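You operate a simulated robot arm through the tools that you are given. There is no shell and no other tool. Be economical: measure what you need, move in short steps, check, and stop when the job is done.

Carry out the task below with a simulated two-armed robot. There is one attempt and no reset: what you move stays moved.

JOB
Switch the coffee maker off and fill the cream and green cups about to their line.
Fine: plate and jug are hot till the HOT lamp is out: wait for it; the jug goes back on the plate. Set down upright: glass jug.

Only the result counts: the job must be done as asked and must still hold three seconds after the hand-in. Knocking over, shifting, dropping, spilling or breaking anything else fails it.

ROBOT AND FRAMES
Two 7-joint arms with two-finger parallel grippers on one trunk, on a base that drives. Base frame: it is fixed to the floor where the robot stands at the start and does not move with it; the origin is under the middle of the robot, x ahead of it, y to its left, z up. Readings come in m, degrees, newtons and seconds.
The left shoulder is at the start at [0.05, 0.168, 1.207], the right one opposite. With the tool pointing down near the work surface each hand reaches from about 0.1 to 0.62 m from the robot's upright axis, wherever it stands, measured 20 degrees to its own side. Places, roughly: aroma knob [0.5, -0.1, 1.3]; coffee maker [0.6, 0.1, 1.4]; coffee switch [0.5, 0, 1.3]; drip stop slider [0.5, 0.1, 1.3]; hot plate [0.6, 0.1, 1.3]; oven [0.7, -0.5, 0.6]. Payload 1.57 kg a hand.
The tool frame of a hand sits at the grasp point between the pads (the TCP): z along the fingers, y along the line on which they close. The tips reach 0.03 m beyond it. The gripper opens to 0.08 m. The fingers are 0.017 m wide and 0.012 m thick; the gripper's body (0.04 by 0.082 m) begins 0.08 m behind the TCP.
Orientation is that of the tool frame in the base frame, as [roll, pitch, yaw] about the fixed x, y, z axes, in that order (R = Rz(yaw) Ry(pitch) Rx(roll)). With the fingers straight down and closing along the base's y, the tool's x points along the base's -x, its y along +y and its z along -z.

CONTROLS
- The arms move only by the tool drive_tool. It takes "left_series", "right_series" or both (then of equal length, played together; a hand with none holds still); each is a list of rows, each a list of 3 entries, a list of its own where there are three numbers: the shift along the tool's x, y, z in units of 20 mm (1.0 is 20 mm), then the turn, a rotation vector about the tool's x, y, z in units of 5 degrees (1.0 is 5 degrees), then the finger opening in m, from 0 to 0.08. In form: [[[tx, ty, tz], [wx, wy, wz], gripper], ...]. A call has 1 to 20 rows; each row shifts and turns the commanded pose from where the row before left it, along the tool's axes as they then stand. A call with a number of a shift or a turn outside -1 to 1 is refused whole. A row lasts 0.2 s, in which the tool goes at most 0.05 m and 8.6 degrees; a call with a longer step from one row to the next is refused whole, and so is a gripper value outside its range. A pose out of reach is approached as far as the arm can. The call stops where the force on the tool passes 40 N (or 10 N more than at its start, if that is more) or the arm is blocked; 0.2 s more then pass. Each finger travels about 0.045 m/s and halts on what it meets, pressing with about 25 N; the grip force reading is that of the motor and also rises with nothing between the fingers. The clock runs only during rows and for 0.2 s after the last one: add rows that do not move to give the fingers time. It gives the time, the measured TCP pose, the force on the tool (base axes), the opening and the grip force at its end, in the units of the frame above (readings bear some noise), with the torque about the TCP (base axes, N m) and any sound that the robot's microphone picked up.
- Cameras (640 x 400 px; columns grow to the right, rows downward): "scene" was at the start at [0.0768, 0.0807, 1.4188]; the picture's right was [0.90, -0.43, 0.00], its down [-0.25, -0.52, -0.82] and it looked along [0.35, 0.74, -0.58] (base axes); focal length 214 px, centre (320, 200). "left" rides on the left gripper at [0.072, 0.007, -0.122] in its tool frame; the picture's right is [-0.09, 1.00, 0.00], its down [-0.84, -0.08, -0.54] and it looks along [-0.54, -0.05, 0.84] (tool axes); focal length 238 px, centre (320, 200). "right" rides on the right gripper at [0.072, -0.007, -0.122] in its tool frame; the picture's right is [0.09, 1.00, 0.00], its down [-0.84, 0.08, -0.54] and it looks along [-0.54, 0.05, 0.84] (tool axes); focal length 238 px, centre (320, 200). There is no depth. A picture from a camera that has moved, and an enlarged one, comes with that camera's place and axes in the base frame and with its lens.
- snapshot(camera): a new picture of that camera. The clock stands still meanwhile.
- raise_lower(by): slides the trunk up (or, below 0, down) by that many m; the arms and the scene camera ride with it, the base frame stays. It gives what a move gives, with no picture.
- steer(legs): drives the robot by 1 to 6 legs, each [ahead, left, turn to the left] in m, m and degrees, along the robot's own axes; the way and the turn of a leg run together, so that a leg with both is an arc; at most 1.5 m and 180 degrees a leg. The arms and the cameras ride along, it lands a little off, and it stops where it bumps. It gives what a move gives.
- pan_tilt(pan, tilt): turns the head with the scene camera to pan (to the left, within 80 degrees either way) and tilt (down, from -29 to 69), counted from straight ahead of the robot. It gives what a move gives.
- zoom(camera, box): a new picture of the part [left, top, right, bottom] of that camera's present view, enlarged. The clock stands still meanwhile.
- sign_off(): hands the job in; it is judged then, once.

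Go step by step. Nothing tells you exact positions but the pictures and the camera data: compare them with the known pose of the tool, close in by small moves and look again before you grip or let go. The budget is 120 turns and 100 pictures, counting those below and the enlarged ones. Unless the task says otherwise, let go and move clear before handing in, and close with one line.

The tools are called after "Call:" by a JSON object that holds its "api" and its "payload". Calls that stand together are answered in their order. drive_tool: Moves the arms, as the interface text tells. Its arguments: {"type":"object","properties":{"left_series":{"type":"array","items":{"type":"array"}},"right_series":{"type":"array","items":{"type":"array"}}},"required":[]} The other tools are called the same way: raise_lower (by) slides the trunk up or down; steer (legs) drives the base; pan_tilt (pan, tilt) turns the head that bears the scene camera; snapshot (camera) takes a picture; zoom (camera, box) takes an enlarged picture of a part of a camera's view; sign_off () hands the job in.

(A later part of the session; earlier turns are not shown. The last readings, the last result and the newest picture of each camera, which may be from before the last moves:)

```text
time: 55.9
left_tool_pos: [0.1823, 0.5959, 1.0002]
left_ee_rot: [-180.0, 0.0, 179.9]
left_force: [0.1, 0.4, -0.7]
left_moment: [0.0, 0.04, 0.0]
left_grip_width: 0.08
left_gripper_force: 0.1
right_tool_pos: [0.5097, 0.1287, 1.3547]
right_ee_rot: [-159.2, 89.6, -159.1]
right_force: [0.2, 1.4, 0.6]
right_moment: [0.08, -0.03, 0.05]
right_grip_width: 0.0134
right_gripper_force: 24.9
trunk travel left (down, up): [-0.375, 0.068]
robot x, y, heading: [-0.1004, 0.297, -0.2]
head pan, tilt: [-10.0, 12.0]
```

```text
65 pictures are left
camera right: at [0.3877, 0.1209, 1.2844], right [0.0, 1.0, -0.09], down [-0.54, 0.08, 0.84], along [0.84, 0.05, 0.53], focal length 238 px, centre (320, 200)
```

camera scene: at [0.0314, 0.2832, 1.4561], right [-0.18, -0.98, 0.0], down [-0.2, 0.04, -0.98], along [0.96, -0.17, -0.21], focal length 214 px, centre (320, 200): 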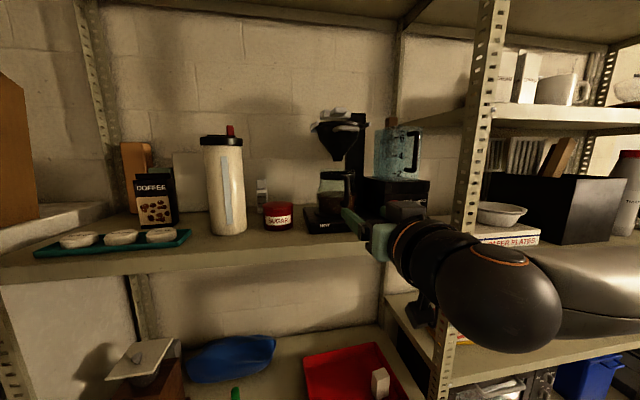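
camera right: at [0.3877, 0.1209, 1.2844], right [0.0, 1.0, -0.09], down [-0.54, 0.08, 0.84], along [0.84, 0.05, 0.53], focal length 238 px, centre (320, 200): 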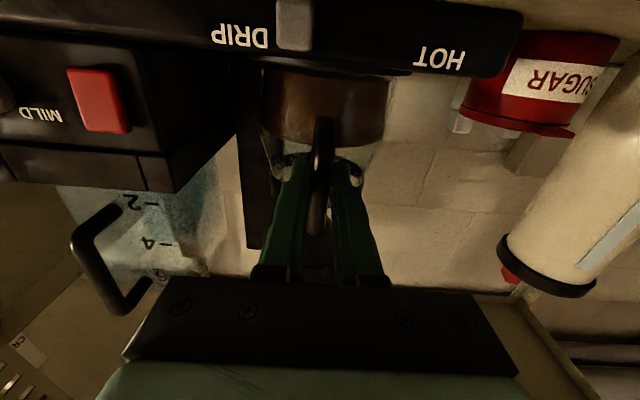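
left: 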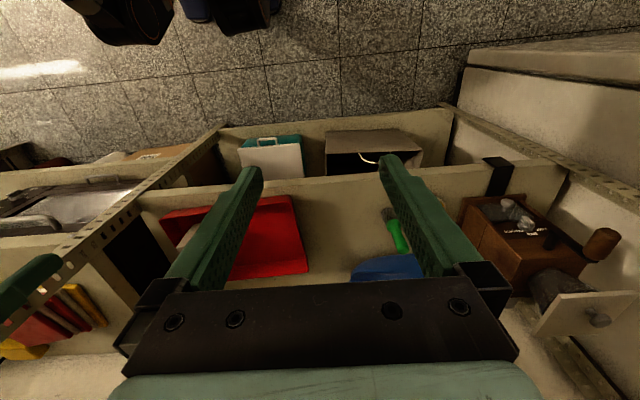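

Gripped at 13 mm. A tiny test lift of 5 mm to check weight and sag.

Call:
{"api": "drive_tool", "payload": {"right_series": [[[-0.1, 0, 0], [0, 0, 0], 0], [[-0.1, 0, 0], [0, 0, 0], 0], [[-0.1, 0, 0], [0, 0, 0], 0], [[0, 0, 0], [0, 0, 0], 0]]}}

Call:
{"api": "zoom", "payload": {"camera": "scene", "box": [280, 120, 420, 240]}}

Call:
{"api": "snapshot", "payload": {"camera": "right"}}

```text
time: 56.9
left_tool_pos: [0.1838, 0.5973, 1.0002]
left_ee_rot: [180.0, 0.0, 179.9]
left_force: [0.4, 0.8, 1.3]
left_moment: [-0.03, 0.0, 0.01]
left_grip_width: 0.0799
left_gripper_force: 0.0
right_tool_pos: [0.5095, 0.1273, 1.3583]
right_ee_rot: [-167.0, 89.4, -167.1]
right_force: [-0.2, -0.2, -7.9]
right_moment: [-0.03, 0.68, 0.01]
right_grip_width: 0.0137
right_gripper_force: 24.9
trunk travel left (down, up): [-0.375, 0.068]
robot x, y, heading: [-0.098, 0.3012, -0.1]
head pan, tilt: [-10.0, 12.0]
```

```text
3.33 times, centred on (350, 180) of scene
camera zoom: at [0.0324, 0.2826, 1.4559], right [-0.18, -0.98, 0.0], down [-0.21, 0.04, -0.98], along [0.96, -0.17, -0.21], focal length 715 px, centre (220, 267)
```

zoom: 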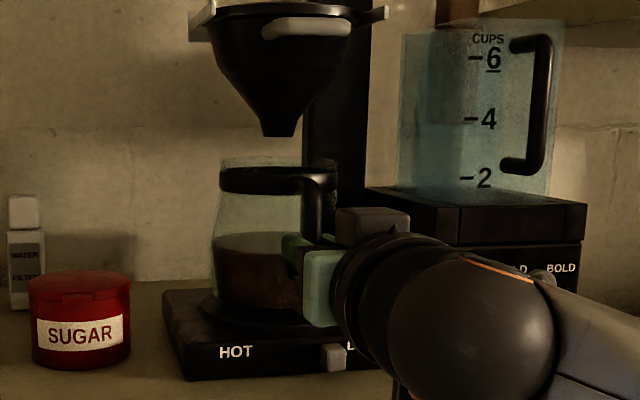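

```text
63 pictures are left
camera right: at [0.3885, 0.1203, 1.289], right [0.0, 1.0, -0.09], down [-0.53, 0.08, 0.84], along [0.85, 0.05, 0.53], focal length 238 px, centre (320, 200)
```

right: 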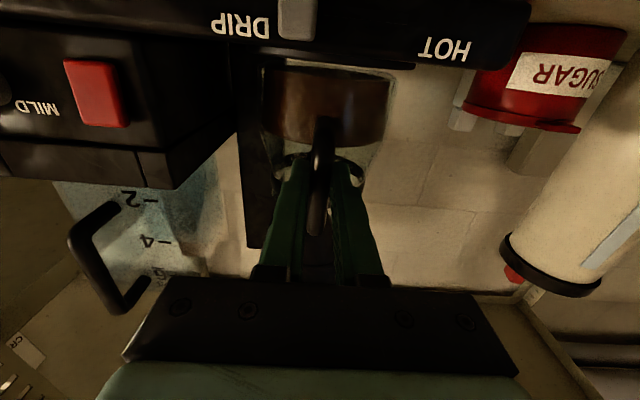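

The jug's weight is carried (≈0.8 kg, no sag). Lifting 4 mm more and drawing it straight back off the plate.

Call:
{"api": "drive_tool", "payload": {"right_series": [[[-0.1, 0, 0], [0, 0, 0], 0], [[-0.1, 0, 0], [0, 0, 0], 0], [[0, 0, 0], [0, 0, 0], 0]]}}

Call:
{"api": "zoom", "payload": {"camera": "scene", "box": [280, 120, 420, 240]}}

```text
time: 57.7
left_tool_pos: [0.1837, 0.5968, 1.0004]
left_ee_rot: [-180.0, -0.1, 180.0]
left_force: [-0.6, 0.1, 0.3]
left_moment: [-0.01, 0.01, 0.04]
left_grip_width: 0.0802
left_gripper_force: 0.1
right_tool_pos: [0.5095, 0.1272, 1.3629]
right_ee_rot: [-166.9, 89.4, -166.7]
right_force: [-0.4, 0.3, -7.4]
right_moment: [-0.01, 0.69, 0.02]
right_grip_width: 0.0135
right_gripper_force: 25.4
trunk travel left (down, up): [-0.375, 0.068]
robot x, y, heading: [-0.1003, 0.2975, -0.3]
head pan, tilt: [-10.0, 12.0]
```

```text
3.33 times, centred on (350, 180) of scene
camera zoom: at [0.0324, 0.2826, 1.4559], right [-0.18, -0.98, 0.0], down [-0.21, 0.04, -0.98], along [0.96, -0.17, -0.21], focal length 715 px, centre (220, 267)
```

zoom: 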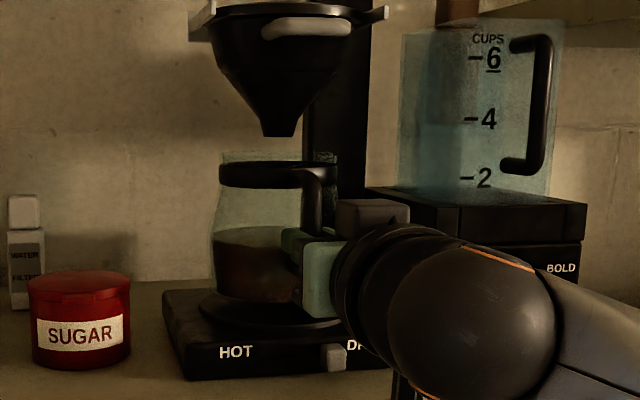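

Clear of the plate and cone. Drawing the jug straight back with the arm.

Call:
{"api": "drive_tool", "payload": {"right_series": [[[0, 0, -0.3], [0, 0, 0], 0], [[0, 0, -0.5], [0, 0, 0], 0], [[0, 0, -0.7], [0, 0, 0], 0], [[0, 0, -0.7], [0, 0, 0], 0], [[0, 0, -0.7], [0, 0, 0], 0], [[0, 0, -0.7], [0, 0, 0], 0], [[0, 0, -0.7], [0, 0, 0], 0], [[0, 0, -0.7], [0, 0, 0], 0], [[0, 0, -0.7], [0, 0, 0], 0], [[0, 0, -0.7], [0, 0, 0], 0], [[0, 0, -0.7], [0, 0, 0], 0], [[0, 0, -0.7], [0, 0, 0], 0], [[0, 0, -0.5], [0, 0, 0], 0], [[0, 0, -0.3], [0, 0, 0], 0]]}}

Call:
{"api": "snapshot", "payload": {"camera": "scene"}}

```text
time: 60.7
left_tool_pos: [0.1838, 0.5971, 0.9995]
left_ee_rot: [-180.0, -0.1, 179.9]
left_force: [-0.4, 0.1, 0.5]
left_moment: [0.02, 0.0, -0.02]
left_grip_width: 0.0799
left_gripper_force: 0.1
right_tool_pos: [0.3373, 0.1275, 1.3656]
right_ee_rot: [-166.7, 89.5, -166.6]
right_force: [0.3, 0.0, -7.7]
right_moment: [-0.06, 0.68, 0.02]
right_grip_width: 0.0133
right_gripper_force: 24.8
trunk travel left (down, up): [-0.375, 0.068]
robot x, y, heading: [-0.0976, 0.2966, 0.0]
head pan, tilt: [-10.0, 12.0]
```

```text
61 pictures are left
camera scene: at [0.0321, 0.2826, 1.456], right [-0.18, -0.98, 0.0], down [-0.21, 0.04, -0.98], along [0.96, -0.17, -0.21], focal length 214 px, centre (320, 200)
```

scene: 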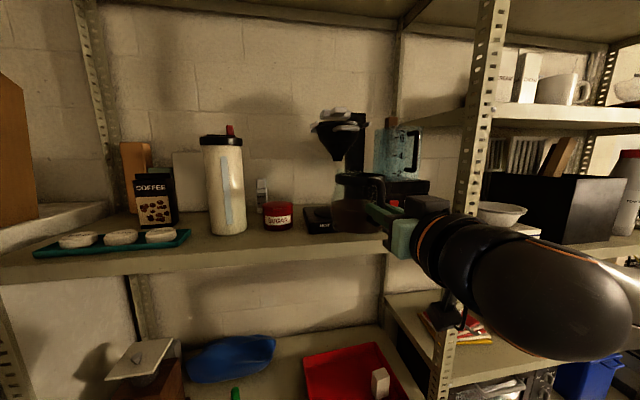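

Jug is free at (0.34, 0.13, 1.366), steady. I'll back off and turn left to face the table.

Call:
{"api": "steer", "payload": {"legs": [[-0.17, 0, 0], [0, 0, 60], [0, 0, 60], [0, 0, 60]]}}

Call:
{"api": "pan_tilt", "payload": {"pan": -10, "tilt": 35}}

Call:
{"api": "snapshot", "payload": {"camera": "scene"}}

```text
time: 70.1
left_tool_pos: [-0.5561, 0.0033, 1.0]
left_ee_rot: [-180.0, 0.0, -1.0]
left_force: [-0.5, -0.9, 0.0]
left_moment: [0.0, 0.02, 0.02]
left_grip_width: 0.0798
left_gripper_force: 0.1
right_tool_pos: [-0.7024, 0.4768, 1.3661]
right_ee_rot: [-164.5, 89.5, 14.8]
right_force: [-0.3, 1.0, -7.7]
right_moment: [-0.02, -0.7, -0.02]
right_grip_width: 0.0134
right_gripper_force: 24.7
trunk travel left (down, up): [-0.375, 0.068]
robot x, y, heading: [-0.2692, 0.2966, 179.1]
head pan, tilt: [-10.0, 12.0]
```

```text
time: 71.0
left_tool_pos: [-0.5548, 0.0036, 0.9992]
left_ee_rot: [-180.0, 0.0, -0.8]
left_force: [0.1, -0.7, -0.6]
left_moment: [-0.03, -0.01, -0.03]
left_grip_width: 0.0798
left_gripper_force: 0.0
right_tool_pos: [-0.7021, 0.4762, 1.365]
right_ee_rot: [-165.4, 89.4, 13.9]
right_force: [0.7, 0.0, -7.8]
right_moment: [0.02, -0.72, -0.05]
right_grip_width: 0.0134
right_gripper_force: 25.1
trunk travel left (down, up): [-0.375, 0.068]
robot x, y, heading: [-0.2722, 0.2986, 179.2]
head pan, tilt: [-10.0, 35.0]
```

```text
60 pictures are left
camera scene: at [-0.3958, 0.3172, 1.4191], right [0.19, 0.98, 0.0], down [0.56, -0.11, -0.82], along [-0.8, 0.16, -0.57], focal length 214 px, centre (320, 200)
```

scene: 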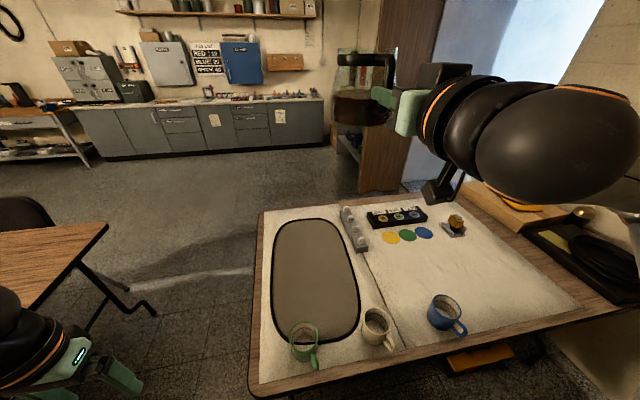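

I'll position so the cream mug is ahead, slightly to the right, then yaw the jug 50° left so the camera sees the mug while pouring.

Call:
{"api": "steer", "payload": {"legs": [[-0.204, -0.144, 0.8]]}}

Call:
{"api": "raise_lower", "payload": {"by": -0.15}}

Call:
{"api": "drive_tool", "payload": {"right_series": [[[0, 0.3, 0], [-1, 0, 0], 0], [[0, 0.3, 0], [-1, 0, 0], 0], [[0, 0.3, 0], [-1, 0, 0], 0], [[0, 0.3, 0], [-1, 0, 0], 0], [[0, 0.3, 0], [-1, 0, 0], 0], [[0, 0.3, 0], [-1, 0, 0], 0], [[0, 0.3, 0], [-1, 0, 0], 0], [[0, 0.3, 0], [-1, 0, 0], 0], [[0, 0.3, 0], [-1, 0, 0], 0], [[0, 0.3, 0], [-1, 0, 0], 0]]}}

Call:
{"api": "snapshot", "payload": {"camera": "scene"}}

```text
time: 72.8
left_tool_pos: [-0.3447, 0.1426, 1.0004]
left_ee_rot: [-180.0, -0.1, -0.4]
left_force: [0.2, 0.0, 0.9]
left_moment: [-0.01, 0.01, -0.01]
left_grip_width: 0.0797
left_gripper_force: 0.2
right_tool_pos: [-0.4979, 0.6132, 1.3652]
right_ee_rot: [-166.2, 89.5, 13.8]
right_force: [1.1, -0.4, -8.0]
right_moment: [-0.02, -0.71, -0.02]
right_grip_width: 0.0134
right_gripper_force: 24.8
trunk travel left (down, up): [-0.375, 0.068]
robot x, y, heading: [-0.0613, 0.4369, 179.8]
head pan, tilt: [-10.0, 35.0]
```

```text
time: 74.5
left_tool_pos: [-0.3457, 0.142, 0.8503]
left_ee_rot: [179.9, 0.0, -0.3]
left_force: [0.3, -0.3, 0.6]
left_moment: [0.01, 0.04, -0.03]
left_grip_width: 0.0801
left_gripper_force: 0.1
right_tool_pos: [-0.4987, 0.6126, 1.2164]
right_ee_rot: [-165.0, 89.4, 15.1]
right_force: [-1.1, -1.1, -7.6]
right_moment: [0.0, -0.67, -0.05]
right_grip_width: 0.0132
right_gripper_force: 25.0
trunk travel left (down, up): [-0.225, 0.218]
robot x, y, heading: [-0.0638, 0.4393, 179.5]
head pan, tilt: [-10.0, 35.0]
```

```text
time: 76.7
left_tool_pos: [-0.3457, 0.1422, 0.8494]
left_ee_rot: [-180.0, 0.0, -0.4]
left_force: [0.0, -0.1, -0.6]
left_moment: [0.0, 0.01, 0.01]
left_grip_width: 0.08
left_gripper_force: 0.2
right_tool_pos: [-0.4764, 0.5577, 1.2152]
right_ee_rot: [152.0, 89.4, 22.1]
right_force: [0.3, -0.3, -8.1]
right_moment: [0.49, -0.43, -0.01]
right_grip_width: 0.0133
right_gripper_force: 24.8
trunk travel left (down, up): [-0.225, 0.218]
robot x, y, heading: [-0.0596, 0.4401, 179.6]
head pan, tilt: [-10.0, 35.0]
```

```text
59 pictures are left
camera scene: at [-0.1898, 0.4558, 1.2691], right [0.18, 0.98, 0.0], down [0.56, -0.1, -0.82], along [-0.81, 0.15, -0.57], focal length 214 px, centre (320, 200)
```

scene: 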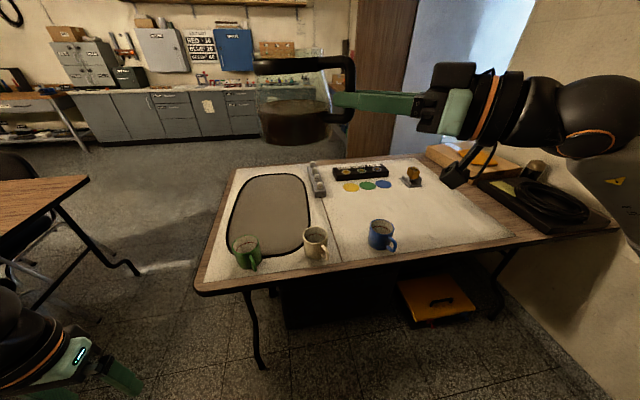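

Tool y points to my left, so I shift right instead: moving the hand toward (-0.54, 0.69) and lowering to about 0.96.

Call:
{"api": "drive_tool", "payload": {"right_series": [[[0.3, -0.86, -0.4], [0, 0, 0], 0], [[0.3, -0.86, -0.4], [0, 0, 0], 0], [[0.3, -0.86, -0.4], [0, 0, 0], 0], [[0.3, -0.86, -0.4], [0, 0, 0], 0], [[0.3, -0.86, -0.4], [0, 0, 0], 0], [[0.3, -0.86, -0.4], [0, 0, 0], 0], [[0.3, -0.86, -0.4], [0, 0, 0], 0], [[0.3, -0.86, -0.4], [0, 0, 0], 0], [[0.9, 0, 0], [0, 0, 0], 0], [[0.9, 0, 0], [0, 0, 0], 0], [[0.9, 0, 0], [0, 0, 0], 0], [[0.9, 0, 0], [0, 0, 0], 0], [[0.9, 0, 0], [0, 0, 0], 0], [[0.9, 0, 0], [0, 0, 0], 0], [[0.9, 0, 0], [0, 0, 0], 0], [[0.9, 0, 0], [0, 0, 0], 0], [[0.9, 0, 0], [0, 0, 0], 0]]}}

Call:
{"api": "pan_tilt", "payload": {"pan": -10, "tilt": 42}}

Call:
{"api": "snapshot", "payload": {"camera": "scene"}}

Call:
{"api": "snapshot", "payload": {"camera": "right"}}

```text
time: 80.3
left_tool_pos: [-0.3464, 0.1413, 0.8486]
left_ee_rot: [-180.0, 0.0, -0.3]
left_force: [0.2, -0.2, 0.1]
left_moment: [-0.01, 0.03, 0.0]
left_grip_width: 0.0799
left_gripper_force: 0.1
right_tool_pos: [-0.5, 0.6117, 1.1907]
right_ee_rot: [142.8, 89.3, 12.7]
right_force: [-0.2, -0.9, -8.4]
right_moment: [0.52, -0.49, 0.02]
right_grip_width: 0.0135
right_gripper_force: 25.0
right hand out of reach, approached as far as the arm can: row 4, 5, 6, 7, 8, 9, 10, 11, 12, 13, 14, 15, 16, 17
trunk travel left (down, up): [-0.225, 0.218]
robot x, y, heading: [-0.0628, 0.4372, 179.9]
head pan, tilt: [-10.0, 35.0]
```

```text
time: 81.0
left_tool_pos: [-0.3453, 0.1426, 0.8493]
left_ee_rot: [180.0, 0.1, -0.3]
left_force: [-0.7, 0.1, 0.6]
left_moment: [0.02, 0.04, 0.03]
left_grip_width: 0.0801
left_gripper_force: 0.1
right_tool_pos: [-0.5, 0.6109, 1.191]
right_ee_rot: [142.9, 89.4, 12.7]
right_force: [0.0, -0.4, -7.5]
right_moment: [0.5, -0.44, 0.01]
right_grip_width: 0.0134
right_gripper_force: 25.1
trunk travel left (down, up): [-0.225, 0.218]
robot x, y, heading: [-0.0647, 0.438, 179.7]
head pan, tilt: [-10.0, 42.0]
```

```text
58 pictures are left
camera scene: at [-0.1854, 0.4551, 1.2586], right [0.18, 0.98, 0.0], down [0.66, -0.12, -0.74], along [-0.73, 0.13, -0.67], focal length 214 px, centre (320, 200)
```

scene: 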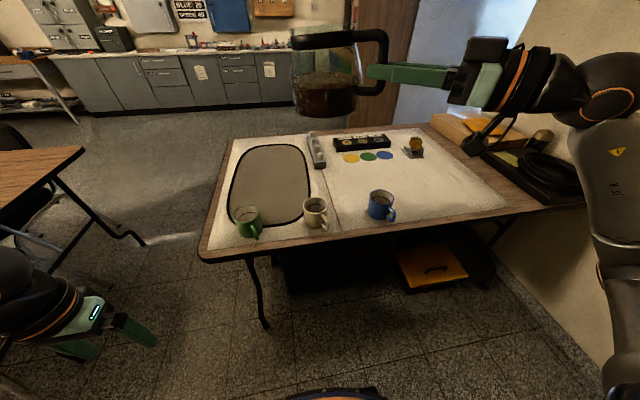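

```text
57 pictures are left
camera right: at [-0.4242, 0.7093, 1.1202], right [0.76, -0.64, -0.09], down [0.4, 0.36, 0.84], along [-0.51, -0.68, 0.53], focal length 238 px, centre (320, 200)
```

right: 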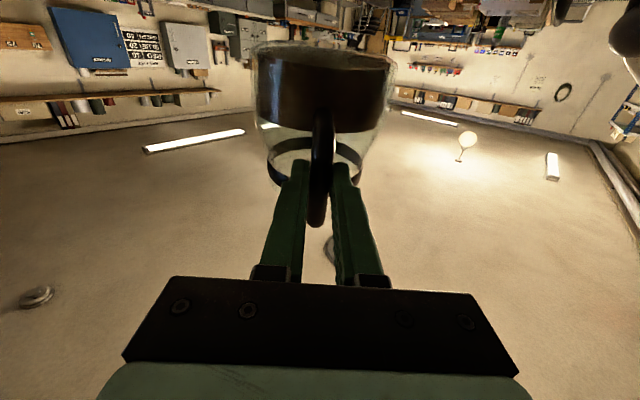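

With this much yaw the arm can't go further right. I'll take out 30° of the yaw, stay at height, and check.

Call:
{"api": "drive_tool", "payload": {"right_series": [[[0, 0, 0], [0, 0, 0], 0]]}}

Call:
{"api": "drive_tool", "payload": {"right_series": [[[0, 0, 0], [1, 0, 0], 0], [[0, 0, 0], [1, 0, 0], 0], [[0, 0, 0], [1, 0, 0], 0], [[0, 0, 0], [1, 0, 0], 0], [[0, 0, 0], [1, 0, 0], 0], [[0, 0, 0], [1, 0, 0], 0], [[0, 0, 0], [0, 0, 0], 0]]}}

```text
time: 81.4
left_tool_pos: [-0.3465, 0.1422, 0.8502]
left_ee_rot: [-180.0, 0.1, -0.3]
left_force: [-0.4, 0.3, -0.4]
left_moment: [0.01, 0.01, 0.01]
left_grip_width: 0.0798
left_gripper_force: 0.1
right_tool_pos: [-0.5008, 0.6116, 1.1909]
right_ee_rot: [142.7, 89.4, 12.6]
right_force: [0.3, -1.0, -7.7]
right_moment: [0.52, -0.46, 0.0]
right_grip_width: 0.0133
right_gripper_force: 24.9
trunk travel left (down, up): [-0.225, 0.218]
robot x, y, heading: [-0.059, 0.4356, 179.6]
head pan, tilt: [-10.0, 42.0]
```

```text
time: 83.0
left_tool_pos: [-0.3457, 0.1416, 0.851]
left_ee_rot: [-180.0, 0.0, -0.3]
left_force: [0.3, 0.0, 0.7]
left_moment: [0.04, 0.02, 0.0]
left_grip_width: 0.0802
left_gripper_force: 0.0
right_tool_pos: [-0.5, 0.6108, 1.1909]
right_ee_rot: [171.0, 89.3, 10.9]
right_force: [0.0, -0.5, -7.1]
right_moment: [0.25, -0.64, -0.04]
right_grip_width: 0.0135
right_gripper_force: 25.8
trunk travel left (down, up): [-0.225, 0.218]
robot x, y, heading: [-0.0643, 0.4409, 179.6]
head pan, tilt: [-10.0, 42.0]
```

Call:
{"api": "drive_tool", "payload": {"right_series": [[[0.9, 0, -0.1], [0, 0, 0], 0], [[0.9, 0, -0.1], [0, 0, 0], 0], [[0.9, 0, -0.1], [0, 0, 0], 0], [[0.9, 0, -0.1], [0, 0, 0], 0], [[0.9, 0, -0.1], [0, 0, 0], 0], [[0.9, 0, -0.1], [0, 0, 0], 0], [[0.9, 0, -0.1], [0, 0, 0], 0], [[0.9, 0, -0.1], [0, 0, 0], 0], [[0.9, 0, -0.1], [0, 0, 0], 0], [[0.9, 0, -0.1], [0, 0, 0], 0], [[0.9, 0, -0.1], [0, 0, 0], 0]]}}

Call:
{"api": "snapshot", "payload": {"camera": "scene"}}

```text
time: 85.4
left_tool_pos: [-0.3452, 0.142, 0.85]
left_ee_rot: [-179.9, 0.0, -0.4]
left_force: [-0.2, -1.0, -1.1]
left_moment: [0.04, -0.03, 0.04]
left_grip_width: 0.08
left_gripper_force: 0.2
right_tool_pos: [-0.521, 0.624, 1.008]
right_ee_rot: [-178.6, 89.5, 21.2]
right_force: [-0.7, -0.4, -7.8]
right_moment: [0.19, -0.65, 0.01]
right_grip_width: 0.0134
right_gripper_force: 24.7
right hand out of reach, approached as far as the arm can: row 2, 3, 4, 5, 6, 7, 8
trunk travel left (down, up): [-0.225, 0.218]
robot x, y, heading: [-0.0655, 0.441, 179.9]
head pan, tilt: [-10.0, 42.0]
```

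```text
56 pictures are left
camera scene: at [-0.1854, 0.4552, 1.2586], right [0.18, 0.98, 0.0], down [0.66, -0.12, -0.74], along [-0.73, 0.13, -0.67], focal length 214 px, centre (320, 200)
```

scene: 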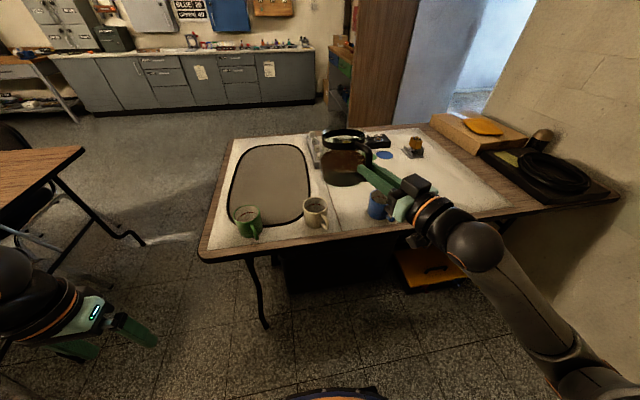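

Good clear view. Zooming to see jug spout and mugs.

Call:
{"api": "zoom", "payload": {"camera": "scene", "box": [220, 110, 420, 250]}}

```text
2.86 times, centred on (320, 180) of scene
camera zoom: at [-0.1854, 0.4552, 1.2586], right [0.18, 0.98, 0.0], down [0.66, -0.12, -0.74], along [-0.73, 0.13, -0.67], focal length 613 px, centre (320, 257)
```

zoom: 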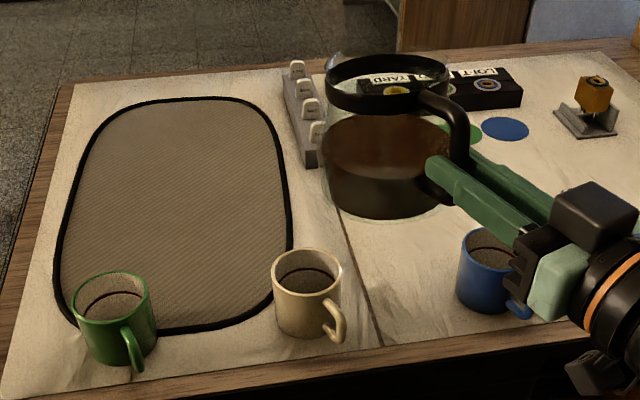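

The jug is clear. By triangulation, the cream mug's rim centre is ≈(-0.645, 0.523, 0.82). I'll line the jug up with it and pre-tilt 30°, which is still short of pouring.

Call:
{"api": "drive_tool", "payload": {"right_series": [[[0, 0.63, -0.18], [0, 0, 0], 0], [[0, 0.63, -0.18], [0, 0, 0], 0], [[0, 0.63, -0.18], [0, 0, 0], 0], [[0, 0.63, -0.18], [0, 0, 0], 0], [[0, 0, 0], [0, 0.7, 0], 0], [[0, 0, 0], [0, 0.7, 0], 0], [[0, 0, 0], [0, 0.7, 0], 0], [[0, 0, 0], [0, 0.7, 0], 0], [[0, 0, 0], [0, 0.7, 0], 0], [[0, 0, 0], [0, 0.7, 0], 0], [[0, 0, 0], [0, 0.7, 0], 0], [[0, 0, 0], [0, 0.7, 0], 0], [[0, 0, 0], [0, 0, 0], 0]]}}

Call:
{"api": "zoom", "payload": {"camera": "scene", "box": [220, 110, 420, 250]}}

```text
time: 88.2
left_tool_pos: [-0.3461, 0.1414, 0.8499]
left_ee_rot: [180.0, 0.0, -0.3]
left_force: [0.1, 0.6, 0.7]
left_moment: [0.03, -0.02, 0.0]
left_grip_width: 0.0799
left_gripper_force: 0.0
right_tool_pos: [-0.5215, 0.5931, 1.0013]
right_ee_rot: [179.8, 61.2, 19.7]
right_force: [-1.3, -0.2, -7.6]
right_moment: [0.17, -0.46, 0.01]
right_grip_width: 0.0134
right_gripper_force: 25.0
right hand out of reach, approached as far as the arm can: row 1, 2, 3, 4
trunk travel left (down, up): [-0.225, 0.218]
robot x, y, heading: [-0.0635, 0.4393, 179.7]
head pan, tilt: [-10.0, 42.0]
```

```text
2.86 times, centred on (320, 180) of scene
camera zoom: at [-0.1854, 0.4551, 1.2586], right [0.18, 0.98, 0.0], down [0.66, -0.12, -0.74], along [-0.73, 0.13, -0.67], focal length 613 px, centre (320, 257)
```

zoom: 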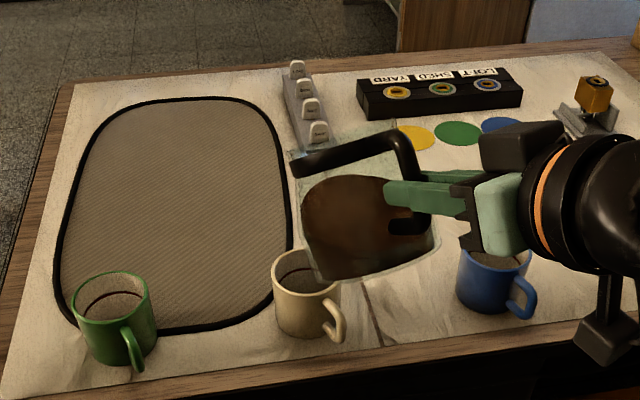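

Call:
{"api": "zoom", "payload": {"camera": "scene", "box": [290, 140, 370, 200]}}

Call:
{"api": "snapshot", "payload": {"camera": "right"}}

```text
6.67 times, centred on (330, 170) of scene
camera zoom: at [-0.1854, 0.4551, 1.2586], right [0.18, 0.98, 0.0], down [0.66, -0.12, -0.74], along [-0.73, 0.13, -0.67], focal length 1430 px, centre (253, 400)
```

zoom: 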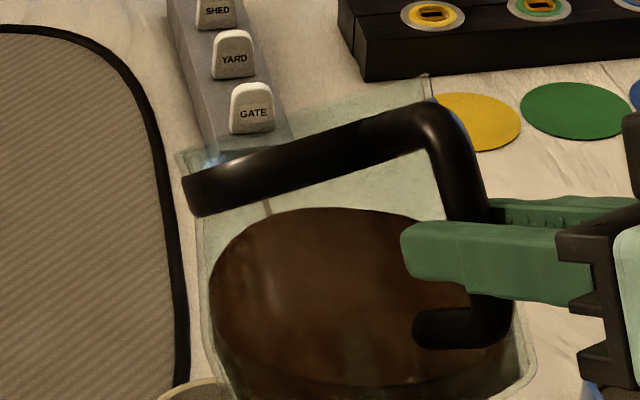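

```text
52 pictures are left
camera right: at [-0.3884, 0.6467, 0.9973], right [0.38, -0.92, -0.08], down [0.09, -0.05, 0.99], along [-0.92, -0.39, 0.07], focal length 238 px, centre (320, 200)
```

right: 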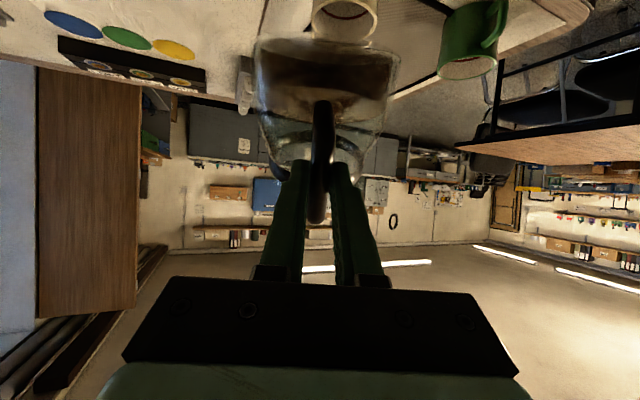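

Aligned well; the mug is about 22 mm left of the jug plane and 0.14 m ahead. I'll shift left, lower a bit, and tilt to ~40°, then look.

Call:
{"api": "drive_tool", "payload": {"right_series": [[[0, 0.55, -0.2], [0, 0.5, 0], 0], [[0, 0.55, -0.2], [0, 0.5, 0], 0], [[0.5, 0, 0.2], [0, 0.5, 0], 0], [[0.5, 0, 0.25], [0, 0.5, 0], 0], [[0.5, 0, 0.25], [0, 0, 0], 0], [[0.4, 0, 0.25], [0, 0, 0], 0], [[0, 0, 0], [0, 0, 0], 0]]}}

Call:
{"api": "zoom", "payload": {"camera": "scene", "box": [270, 130, 370, 230]}}

Call:
{"api": "snapshot", "payload": {"camera": "right"}}

```text
time: 89.8
left_tool_pos: [-0.3458, 0.1424, 0.849]
left_ee_rot: [-180.0, 0.1, -0.3]
left_force: [0.3, -0.5, 0.1]
left_moment: [0.01, 0.0, 0.01]
left_grip_width: 0.0798
left_gripper_force: 0.0
right_tool_pos: [-0.5001, 0.5772, 0.9646]
right_ee_rot: [179.9, 51.5, 19.8]
right_force: [0.4, -0.8, -7.6]
right_moment: [0.11, -0.37, -0.01]
right_grip_width: 0.0131
right_gripper_force: 25.1
trunk travel left (down, up): [-0.225, 0.218]
robot x, y, heading: [-0.0629, 0.4411, 179.7]
head pan, tilt: [-10.0, 42.0]
```

```text
4.00 times, centred on (320, 180) of scene
camera zoom: at [-0.1854, 0.4551, 1.2586], right [0.18, 0.98, 0.0], down [0.66, -0.12, -0.74], along [-0.73, 0.13, -0.67], focal length 858 px, centre (320, 280)
```

zoom: 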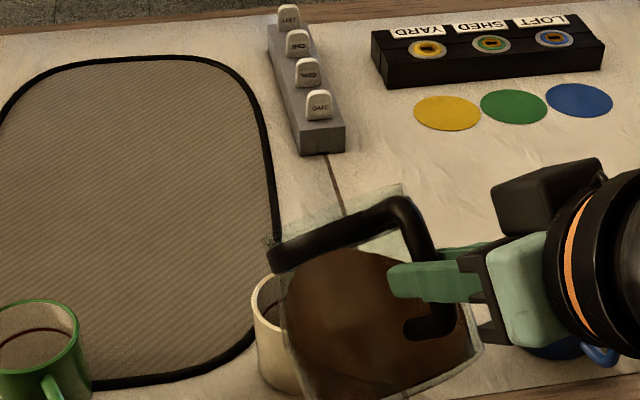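

```text
50 pictures are left
camera right: at [-0.3686, 0.6308, 0.9838], right [0.39, -0.92, -0.07], down [-0.07, -0.11, 0.99], along [-0.92, -0.39, -0.1], focal length 238 px, centre (320, 200)
```

right: 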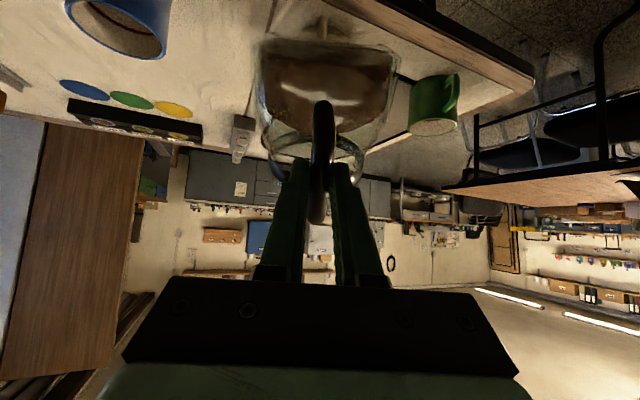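

The jug now hides the mug from the head camera, so I'll bring the left hand's camera in from the left to watch the mug.

Call:
{"api": "drive_tool", "payload": {"left_series": [[[0, 0, -1], [0, 0, 0], 0.06], [[0, 0, -1], [0, 0, 0], 0.04], [[-0.6, -0.9, -0.7], [0, 0, 0], 0.02], [[-0.6, -0.9, -0.7], [0, 0, 0], 0], [[-0.6, -0.9, -0.7], [0, 0, 0], 0], [[-0.6, -0.9, -0.7], [0, 0, 0], 0], [[-0.6, -0.9, -0.7], [0, 0, 0], 0], [[-0.6, -0.9, -0.7], [0, 0, 0], 0], [[-0.6, -0.9, -0.7], [0, 0, 0], 0], [[-0.6, -0.9, -0.7], [0, 0, 0], 0], [[0, 0, 0], [0, 0, 1], 0], [[0, 0, 0], [0, 0, 1], 0], [[0, 0, 0], [0, 0, 1], 0], [[0, 0, 0], [0, 0, 1], 0], [[0, 0, 0], [0, 0, 1], 0], [[0, 0, 0], [0, 0, 1], 0], [[0, 0, 0], [0, 0, 1], 0], [[0, 0, 0], [0, 0, 1], 0], [[0, 0, 0], [0, 0, 1], 0]]}}

Call:
{"api": "snapshot", "payload": {"camera": "left"}}

Call:
{"api": "snapshot", "payload": {"camera": "scene"}}

```text
time: 93.8
left_tool_pos: [-0.442, 0.2862, 1.0008]
left_ee_rot: [179.8, 0.0, -45.5]
left_force: [-0.6, 0.3, -0.3]
left_moment: [0.0, -0.02, 0.02]
left_grip_width: 0.0
left_gripper_force: 21.9
right_tool_pos: [-0.499, 0.5776, 0.9636]
right_ee_rot: [180.0, 51.4, 19.9]
right_force: [-0.4, 0.7, -7.1]
right_moment: [0.13, -0.35, -0.01]
right_grip_width: 0.0136
right_gripper_force: 25.2
trunk travel left (down, up): [-0.225, 0.218]
robot x, y, heading: [-0.0623, 0.4389, 179.5]
head pan, tilt: [-10.0, 42.0]
```

```text
49 pictures are left
camera left: at [-0.3966, 0.2301, 1.1227], right [-0.77, -0.63, 0.0], down [-0.53, 0.65, 0.54], along [-0.34, 0.42, -0.84], focal length 238 px, centre (320, 200)
```

left: 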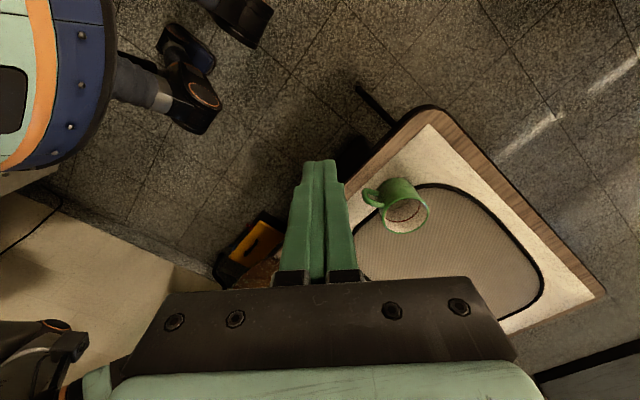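

```text
48 pictures are left
camera scene: at [-0.1854, 0.4551, 1.2586], right [0.18, 0.98, 0.0], down [0.66, -0.12, -0.74], along [-0.73, 0.13, -0.67], focal length 214 px, centre (320, 200)
```

scene: 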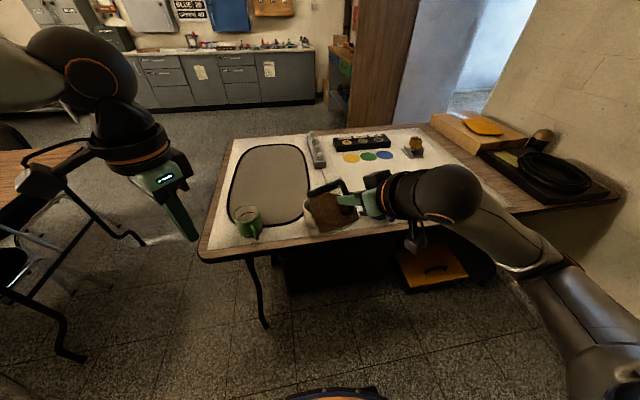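

I'll shift the left hand so the cream mug comes into view beside its fingers.

Call:
{"api": "drive_tool", "payload": {"left_series": [[[-0.63, 0.88, 0], [0, 0, 0], 0], [[-0.63, 0.88, 0], [0, 0, 0], 0], [[-0.63, 0.88, 0], [0, 0, 0], 0], [[-0.63, 0.88, 0], [0, 0, 0], 0], [[-0.63, 0.88, 0], [0, 0, 0], 0], [[-0.63, 0.88, 0], [0, 0, 0], 0], [[-0.63, 0.88, 0], [0, 0, 0], 0], [[-0.63, 0.88, 0], [0, 0, 0], 0]]}}

Call:
{"api": "snapshot", "payload": {"camera": "left"}}

```text
time: 95.6
left_tool_pos: [-0.536, 0.2749, 0.9996]
left_ee_rot: [179.9, 0.0, -45.2]
left_force: [0.3, 0.4, 0.2]
left_moment: [0.01, -0.01, -0.03]
left_grip_width: 0.0
left_gripper_force: 21.1
left hand out of reach, approached as far as the arm can: row 5, 6, 7, 8
right_tool_pos: [-0.4996, 0.5764, 0.9641]
right_ee_rot: [179.9, 51.4, 19.7]
right_force: [-0.4, -0.4, -8.6]
right_moment: [0.11, -0.38, -0.01]
right_grip_width: 0.0135
right_gripper_force: 24.9
trunk travel left (down, up): [-0.225, 0.218]
robot x, y, heading: [-0.0646, 0.4401, 179.8]
head pan, tilt: [-10.0, 42.0]
```

```text
47 pictures are left
camera left: at [-0.4905, 0.2186, 1.1207], right [-0.77, -0.64, 0.0], down [-0.53, 0.65, 0.54], along [-0.35, 0.42, -0.84], focal length 238 px, centre (320, 200)
```

left: 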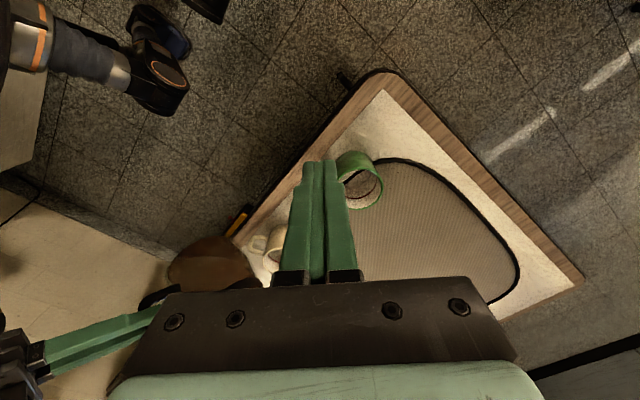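

Call:
{"api": "drive_tool", "payload": {"left_series": [[[0, 0, 0], [0, 0, -1], 0], [[0, 0, 0], [0, 0, -1], 0], [[0, 0, 0], [0, 0, -1], 0]]}}

Call:
{"api": "snapshot", "payload": {"camera": "left"}}

```text
time: 96.4
left_tool_pos: [-0.5356, 0.2744, 0.9997]
left_ee_rot: [180.0, -0.1, -30.3]
left_force: [-0.2, -0.5, 0.0]
left_moment: [-0.02, 0.01, -0.02]
left_grip_width: 0.0
left_gripper_force: 21.3
right_tool_pos: [-0.4996, 0.5762, 0.9622]
right_ee_rot: [179.9, 51.5, 19.8]
right_force: [0.1, 0.2, -7.7]
right_moment: [0.11, -0.37, -0.02]
right_grip_width: 0.0135
right_gripper_force: 24.9
trunk travel left (down, up): [-0.225, 0.218]
robot x, y, heading: [-0.0606, 0.4379, 179.7]
head pan, tilt: [-10.0, 42.0]
```

```text
46 pictures are left
camera left: at [-0.4775, 0.2326, 1.1205], right [-0.58, -0.81, 0.0], down [-0.68, 0.49, 0.54], along [-0.44, 0.32, -0.84], focal length 238 px, centre (320, 200)
```

left: 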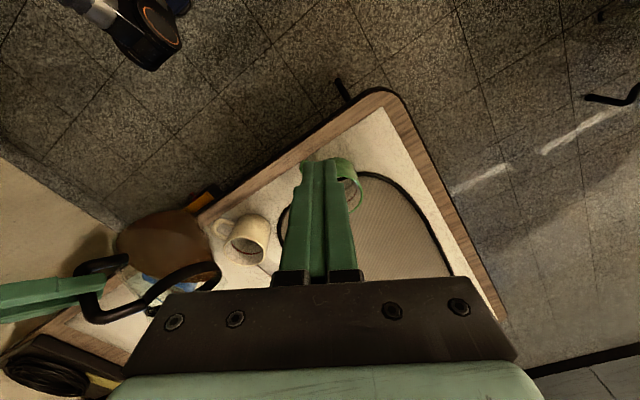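

Call:
{"api": "zoom", "payload": {"camera": "left", "box": [90, 190, 290, 310]}}

```text
3.20 times, centred on (190, 250) of left
camera zoom: at [-0.4775, 0.2326, 1.1205], right [-0.58, -0.81, 0.0], down [-0.68, 0.49, 0.54], along [-0.44, 0.32, -0.84], focal length 763 px, centre (736, 40)
```

zoom: 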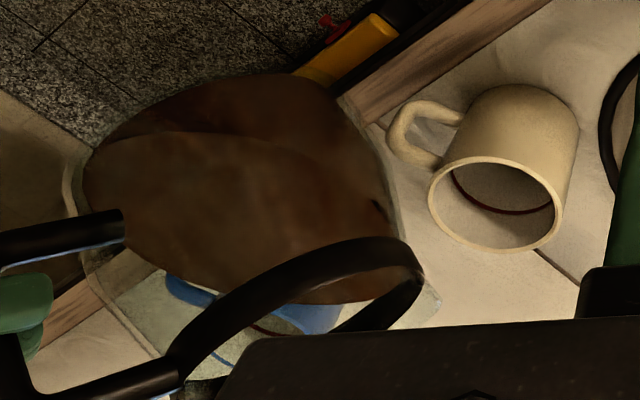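

Excellent view: the spout is right over the mug (lip ≈(-0.64, 0.525, 0.88), mug centre ≈(-0.643, 0.515)). I'll tilt gently to 45°, keeping the lip in place.

Call:
{"api": "drive_tool", "payload": {"right_series": [[[-0.15, 0.15, 0], [0, 0.44, 0], 0], [[-0.15, 0.15, 0], [0, 0.44, 0], 0], [[-0.15, 0.15, 0], [0, 0.44, 0], 0], [[0, 0, 0], [0, 0, 0], 0]]}}

Call:
{"api": "zoom", "payload": {"camera": "left", "box": [90, 190, 290, 310]}}

```text
time: 97.4
left_tool_pos: [-0.5341, 0.2742, 1.0002]
left_ee_rot: [179.9, -0.1, -30.3]
left_force: [-0.1, 1.1, 0.8]
left_moment: [0.01, 0.01, -0.03]
left_grip_width: 0.0
left_gripper_force: 21.7
right_tool_pos: [-0.5022, 0.5658, 0.9707]
right_ee_rot: [179.8, 44.8, 19.9]
right_force: [-0.2, -0.2, -6.9]
right_moment: [0.1, -0.27, 0.0]
right_grip_width: 0.0133
right_gripper_force: 24.7
trunk travel left (down, up): [-0.225, 0.218]
robot x, y, heading: [-0.0578, 0.4396, 179.9]
head pan, tilt: [-10.0, 42.0]
```

```text
3.20 times, centred on (190, 250) of left
camera zoom: at [-0.4775, 0.2325, 1.1205], right [-0.58, -0.81, 0.0], down [-0.68, 0.49, 0.54], along [-0.44, 0.32, -0.84], focal length 763 px, centre (736, 40)
```

zoom: 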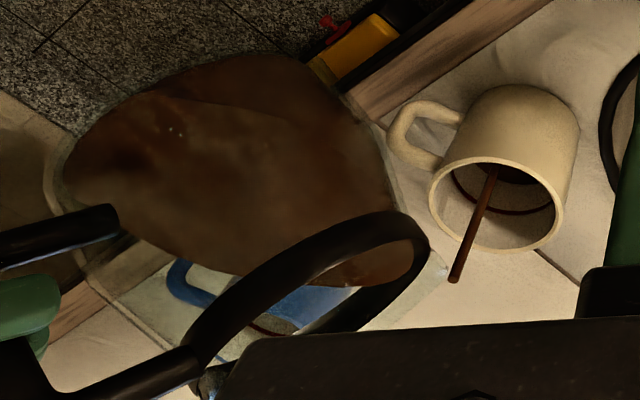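

Pouring cleanly into the mug, near its centre. Holding briefly and checking.

Call:
{"api": "drive_tool", "payload": {"right_series": [[[0, 0, 0], [0, 0, 0], 0], [[0, 0, 0], [0, 0, 0], 0], [[0, 0, 0], [0, 0, 0], 0]]}}

Call:
{"api": "zoom", "payload": {"camera": "left", "box": [90, 190, 290, 310]}}

```text
time: 98.2
left_tool_pos: [-0.5351, 0.2755, 0.999]
left_ee_rot: [180.0, 0.0, -30.3]
left_force: [0.7, -0.1, 0.5]
left_moment: [0.04, 0.02, -0.01]
left_grip_width: 0.0
left_gripper_force: 21.6
right_tool_pos: [-0.502, 0.5653, 0.9704]
right_ee_rot: [179.9, 44.8, 19.9]
right_force: [-0.7, -0.1, -7.3]
right_moment: [0.1, -0.29, -0.04]
right_grip_width: 0.0133
right_gripper_force: 25.1
trunk travel left (down, up): [-0.225, 0.218]
robot x, y, heading: [-0.0597, 0.4409, 179.6]
head pan, tilt: [-10.0, 42.0]
```

```text
3.20 times, centred on (190, 250) of left
camera zoom: at [-0.4775, 0.2325, 1.1205], right [-0.58, -0.81, 0.0], down [-0.68, 0.49, 0.54], along [-0.44, 0.32, -0.84], focal length 763 px, centre (736, 40)
```

zoom: 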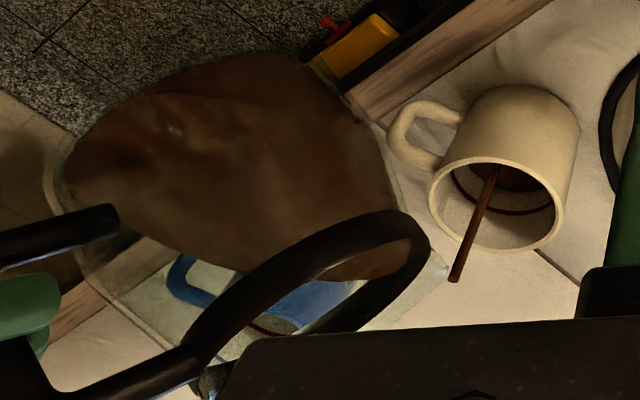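

Call:
{"api": "drive_tool", "payload": {"right_series": [[[0, 0, 0], [0, 0, 0], 0], [[0, 0, 0], [0, 0, 0], 0], [[0, 0, 0], [0, 0, 0], 0], [[0, 0, 0], [0, 0, 0], 0]]}}

Call:
{"api": "zoom", "payload": {"camera": "left", "box": [190, 200, 280, 260]}}

```text
time: 99.2
left_tool_pos: [-0.5353, 0.2739, 0.9999]
left_ee_rot: [179.9, 0.0, -30.2]
left_force: [0.2, -0.1, 0.0]
left_moment: [0.03, 0.02, 0.0]
left_grip_width: 0.0002
left_gripper_force: 21.1
right_tool_pos: [-0.5016, 0.5649, 0.9698]
right_ee_rot: [179.9, 44.8, 19.9]
right_force: [0.5, 0.2, -7.8]
right_moment: [0.08, -0.28, 0.03]
right_grip_width: 0.0134
right_gripper_force: 24.7
trunk travel left (down, up): [-0.225, 0.218]
robot x, y, heading: [-0.062, 0.4363, 179.7]
head pan, tilt: [-10.0, 42.0]
```

```text
6.67 times, centred on (235, 230) of left
camera zoom: at [-0.4775, 0.2325, 1.1205], right [-0.58, -0.81, 0.0], down [-0.68, 0.49, 0.54], along [-0.44, 0.32, -0.84], focal length 1589 px, centre (887, 0)
```

zoom: 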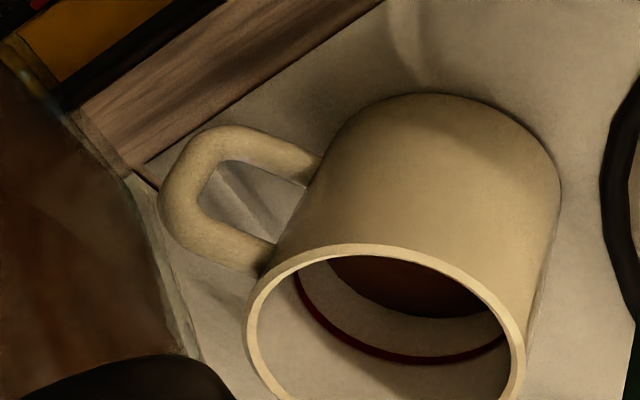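

The flow stopped at 45°, with the level still below the line. Tilting 3° more about the lip.

Call:
{"api": "drive_tool", "payload": {"right_series": [[[-0.22, 0, -0.03], [0, 0.3, 0], 0], [[-0.22, 0, -0.03], [0, 0.3, 0], 0], [[0, 0, 0], [0, 0, 0], 0], [[0, 0, 0], [0, 0, 0], 0], [[0, 0, 0], [0, 0, 0], 0]]}}

Call:
{"api": "zoom", "payload": {"camera": "left", "box": [170, 200, 290, 280]}}

```text
time: 100.4
left_tool_pos: [-0.5354, 0.2755, 0.9998]
left_ee_rot: [-180.0, 0.0, -30.2]
left_force: [0.4, -0.4, 0.3]
left_moment: [0.0, 0.02, 0.04]
left_grip_width: 0.0
left_gripper_force: 21.4
right_tool_pos: [-0.5065, 0.5637, 0.9784]
right_ee_rot: [180.0, 41.7, 20.0]
right_force: [0.0, 1.1, -6.4]
right_moment: [0.08, -0.26, 0.01]
right_grip_width: 0.0134
right_gripper_force: 25.2
trunk travel left (down, up): [-0.225, 0.218]
robot x, y, heading: [-0.0612, 0.4376, 179.6]
head pan, tilt: [-10.0, 42.0]
```

```text
5.00 times, centred on (230, 240) of left
camera zoom: at [-0.4775, 0.2324, 1.1205], right [-0.58, -0.81, 0.0], down [-0.68, 0.49, 0.54], along [-0.44, 0.32, -0.84], focal length 1192 px, centre (770, 0)
```

zoom: 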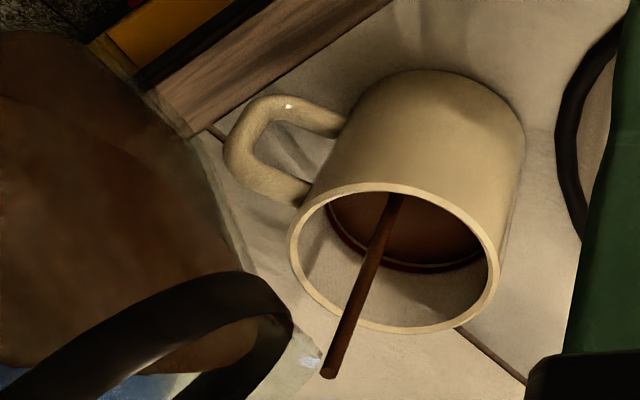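

The level is almost at the line, so I'm tilting back now.

Call:
{"api": "drive_tool", "payload": {"right_series": [[[0.7, 0, 0.05], [0, -1, 0], 0], [[0.7, 0, 0.05], [0, -1, 0], 0], [[0, 0, 0], [0, 0, 0], 0]]}}

Call:
{"api": "zoom", "payload": {"camera": "left", "box": [170, 200, 290, 280]}}

```text
time: 101.2
left_tool_pos: [-0.5353, 0.2754, 0.9985]
left_ee_rot: [179.9, 0.0, -30.3]
left_force: [0.0, -0.6, 0.2]
left_moment: [0.0, 0.02, -0.03]
left_grip_width: 0.0
left_gripper_force: 21.3
right_tool_pos: [-0.49, 0.5714, 0.9574]
right_ee_rot: [179.9, 51.7, 19.8]
right_force: [0.7, -0.2, -6.8]
right_moment: [0.12, -0.33, -0.04]
right_grip_width: 0.0135
right_gripper_force: 25.5
trunk travel left (down, up): [-0.225, 0.218]
robot x, y, heading: [-0.0612, 0.4364, 179.6]
head pan, tilt: [-10.0, 42.0]
```

```text
5.00 times, centred on (230, 240) of left
camera zoom: at [-0.4775, 0.2324, 1.1205], right [-0.58, -0.81, 0.0], down [-0.68, 0.49, 0.54], along [-0.44, 0.32, -0.84], focal length 1192 px, centre (770, 0)
```

zoom: 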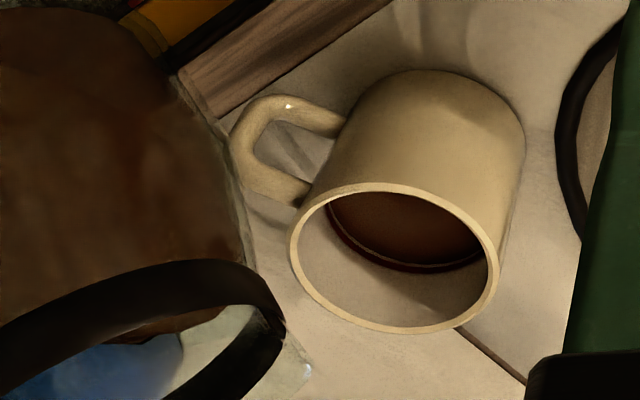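

Call:
{"api": "zoom", "payload": {"camera": "left", "box": [225, 230, 275, 270]}}

```text
10.00 times, centred on (250, 250) of left
camera zoom: at [-0.4775, 0.2324, 1.1205], right [-0.58, -0.81, 0.0], down [-0.68, 0.49, 0.54], along [-0.44, 0.32, -0.84], focal length 2384 px, centre (1020, -300)
```

zoom: 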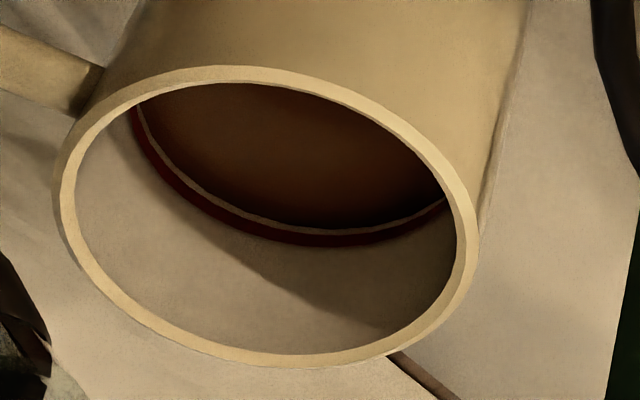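

Cream is at its line (about 1–2 mm under), no spill. I'll raise and level the jug somewhat, then slide the base left by the 0.195 m mug spacing to the green cup.

Call:
{"api": "drive_tool", "payload": {"right_series": [[[-0.78, 0, -0.62], [0, -0.2, 0], 0], [[-0.78, 0, -0.62], [0, -0.2, 0], 0], [[-0.78, 0, -0.62], [0, -0.2, 0], 0], [[-0.78, 0, -0.62], [0, -0.2, 0], 0], [[-0.78, 0, -0.62], [0, -0.2, 0], 0], [[0, 0, 0], [0, -0.8, 0], 0], [[0, 0, 0], [0, -0.8, 0], 0], [[0, 0, 0], [0, -0.8, 0], 0], [[0, 0, 0], [0, 0, 0], 0]]}}

Call:
{"api": "steer", "payload": {"legs": [[0, 0.195, 0]]}}

Call:
{"api": "snapshot", "payload": {"camera": "left"}}

Call:
{"api": "snapshot", "payload": {"camera": "scene"}}

```text
time: 103.2
left_tool_pos: [-0.536, 0.2757, 0.999]
left_ee_rot: [180.0, 0.0, -30.3]
left_force: [0.4, 0.2, -0.6]
left_moment: [0.0, -0.01, 0.01]
left_grip_width: 0.0
left_gripper_force: 21.2
right_tool_pos: [-0.4958, 0.57, 1.0593]
right_ee_rot: [179.9, 68.7, 19.8]
right_force: [0.0, -0.4, -6.2]
right_moment: [0.17, -0.44, 0.02]
right_grip_width: 0.0134
right_gripper_force: 24.7
right hand out of reach, approached as far as the arm can: row 8
trunk travel left (down, up): [-0.225, 0.218]
robot x, y, heading: [-0.0626, 0.4403, 179.7]
head pan, tilt: [-10.0, 42.0]
```

```text
time: 104.8
left_tool_pos: [-0.5377, 0.0785, 0.9991]
left_ee_rot: [-180.0, 0.0, -30.3]
left_force: [-0.2, -0.8, 0.2]
left_moment: [0.02, -0.01, -0.01]
left_grip_width: 0.0
left_gripper_force: 21.2
right_tool_pos: [-0.4971, 0.3726, 1.0607]
right_ee_rot: [-179.9, 68.9, 19.9]
right_force: [0.1, 0.2, -5.3]
right_moment: [0.16, -0.44, -0.02]
right_grip_width: 0.0134
right_gripper_force: 24.9
trunk travel left (down, up): [-0.225, 0.218]
robot x, y, heading: [-0.0638, 0.2428, 179.5]
head pan, tilt: [-10.0, 42.0]
```

```text
38 pictures are left
camera left: at [-0.4785, 0.0358, 1.1204], right [-0.58, -0.81, 0.0], down [-0.68, 0.49, 0.54], along [-0.44, 0.32, -0.84], focal length 238 px, centre (320, 200)
```

left: 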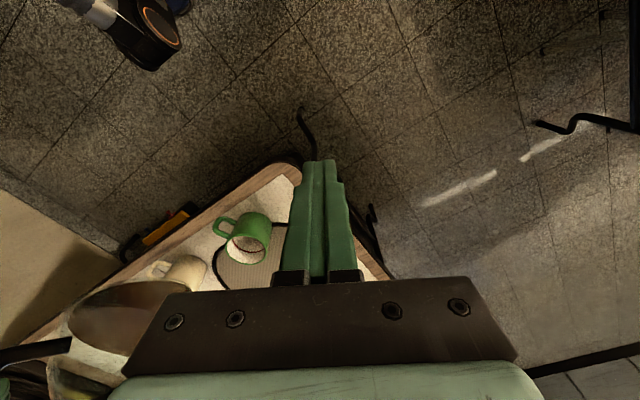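

```text
37 pictures are left
camera scene: at [-0.1863, 0.2584, 1.2586], right [0.18, 0.98, 0.0], down [0.66, -0.12, -0.74], along [-0.73, 0.13, -0.67], focal length 214 px, centre (320, 200)
```

scene: 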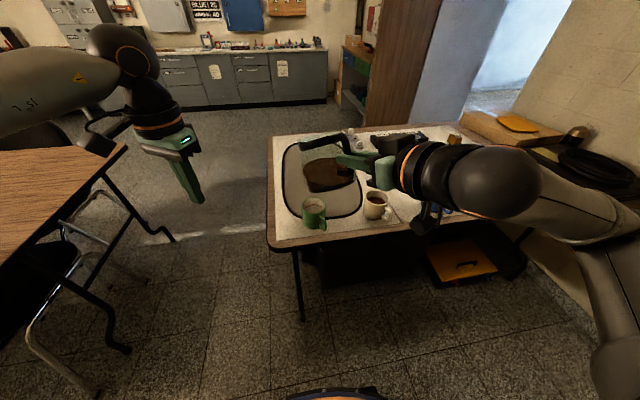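

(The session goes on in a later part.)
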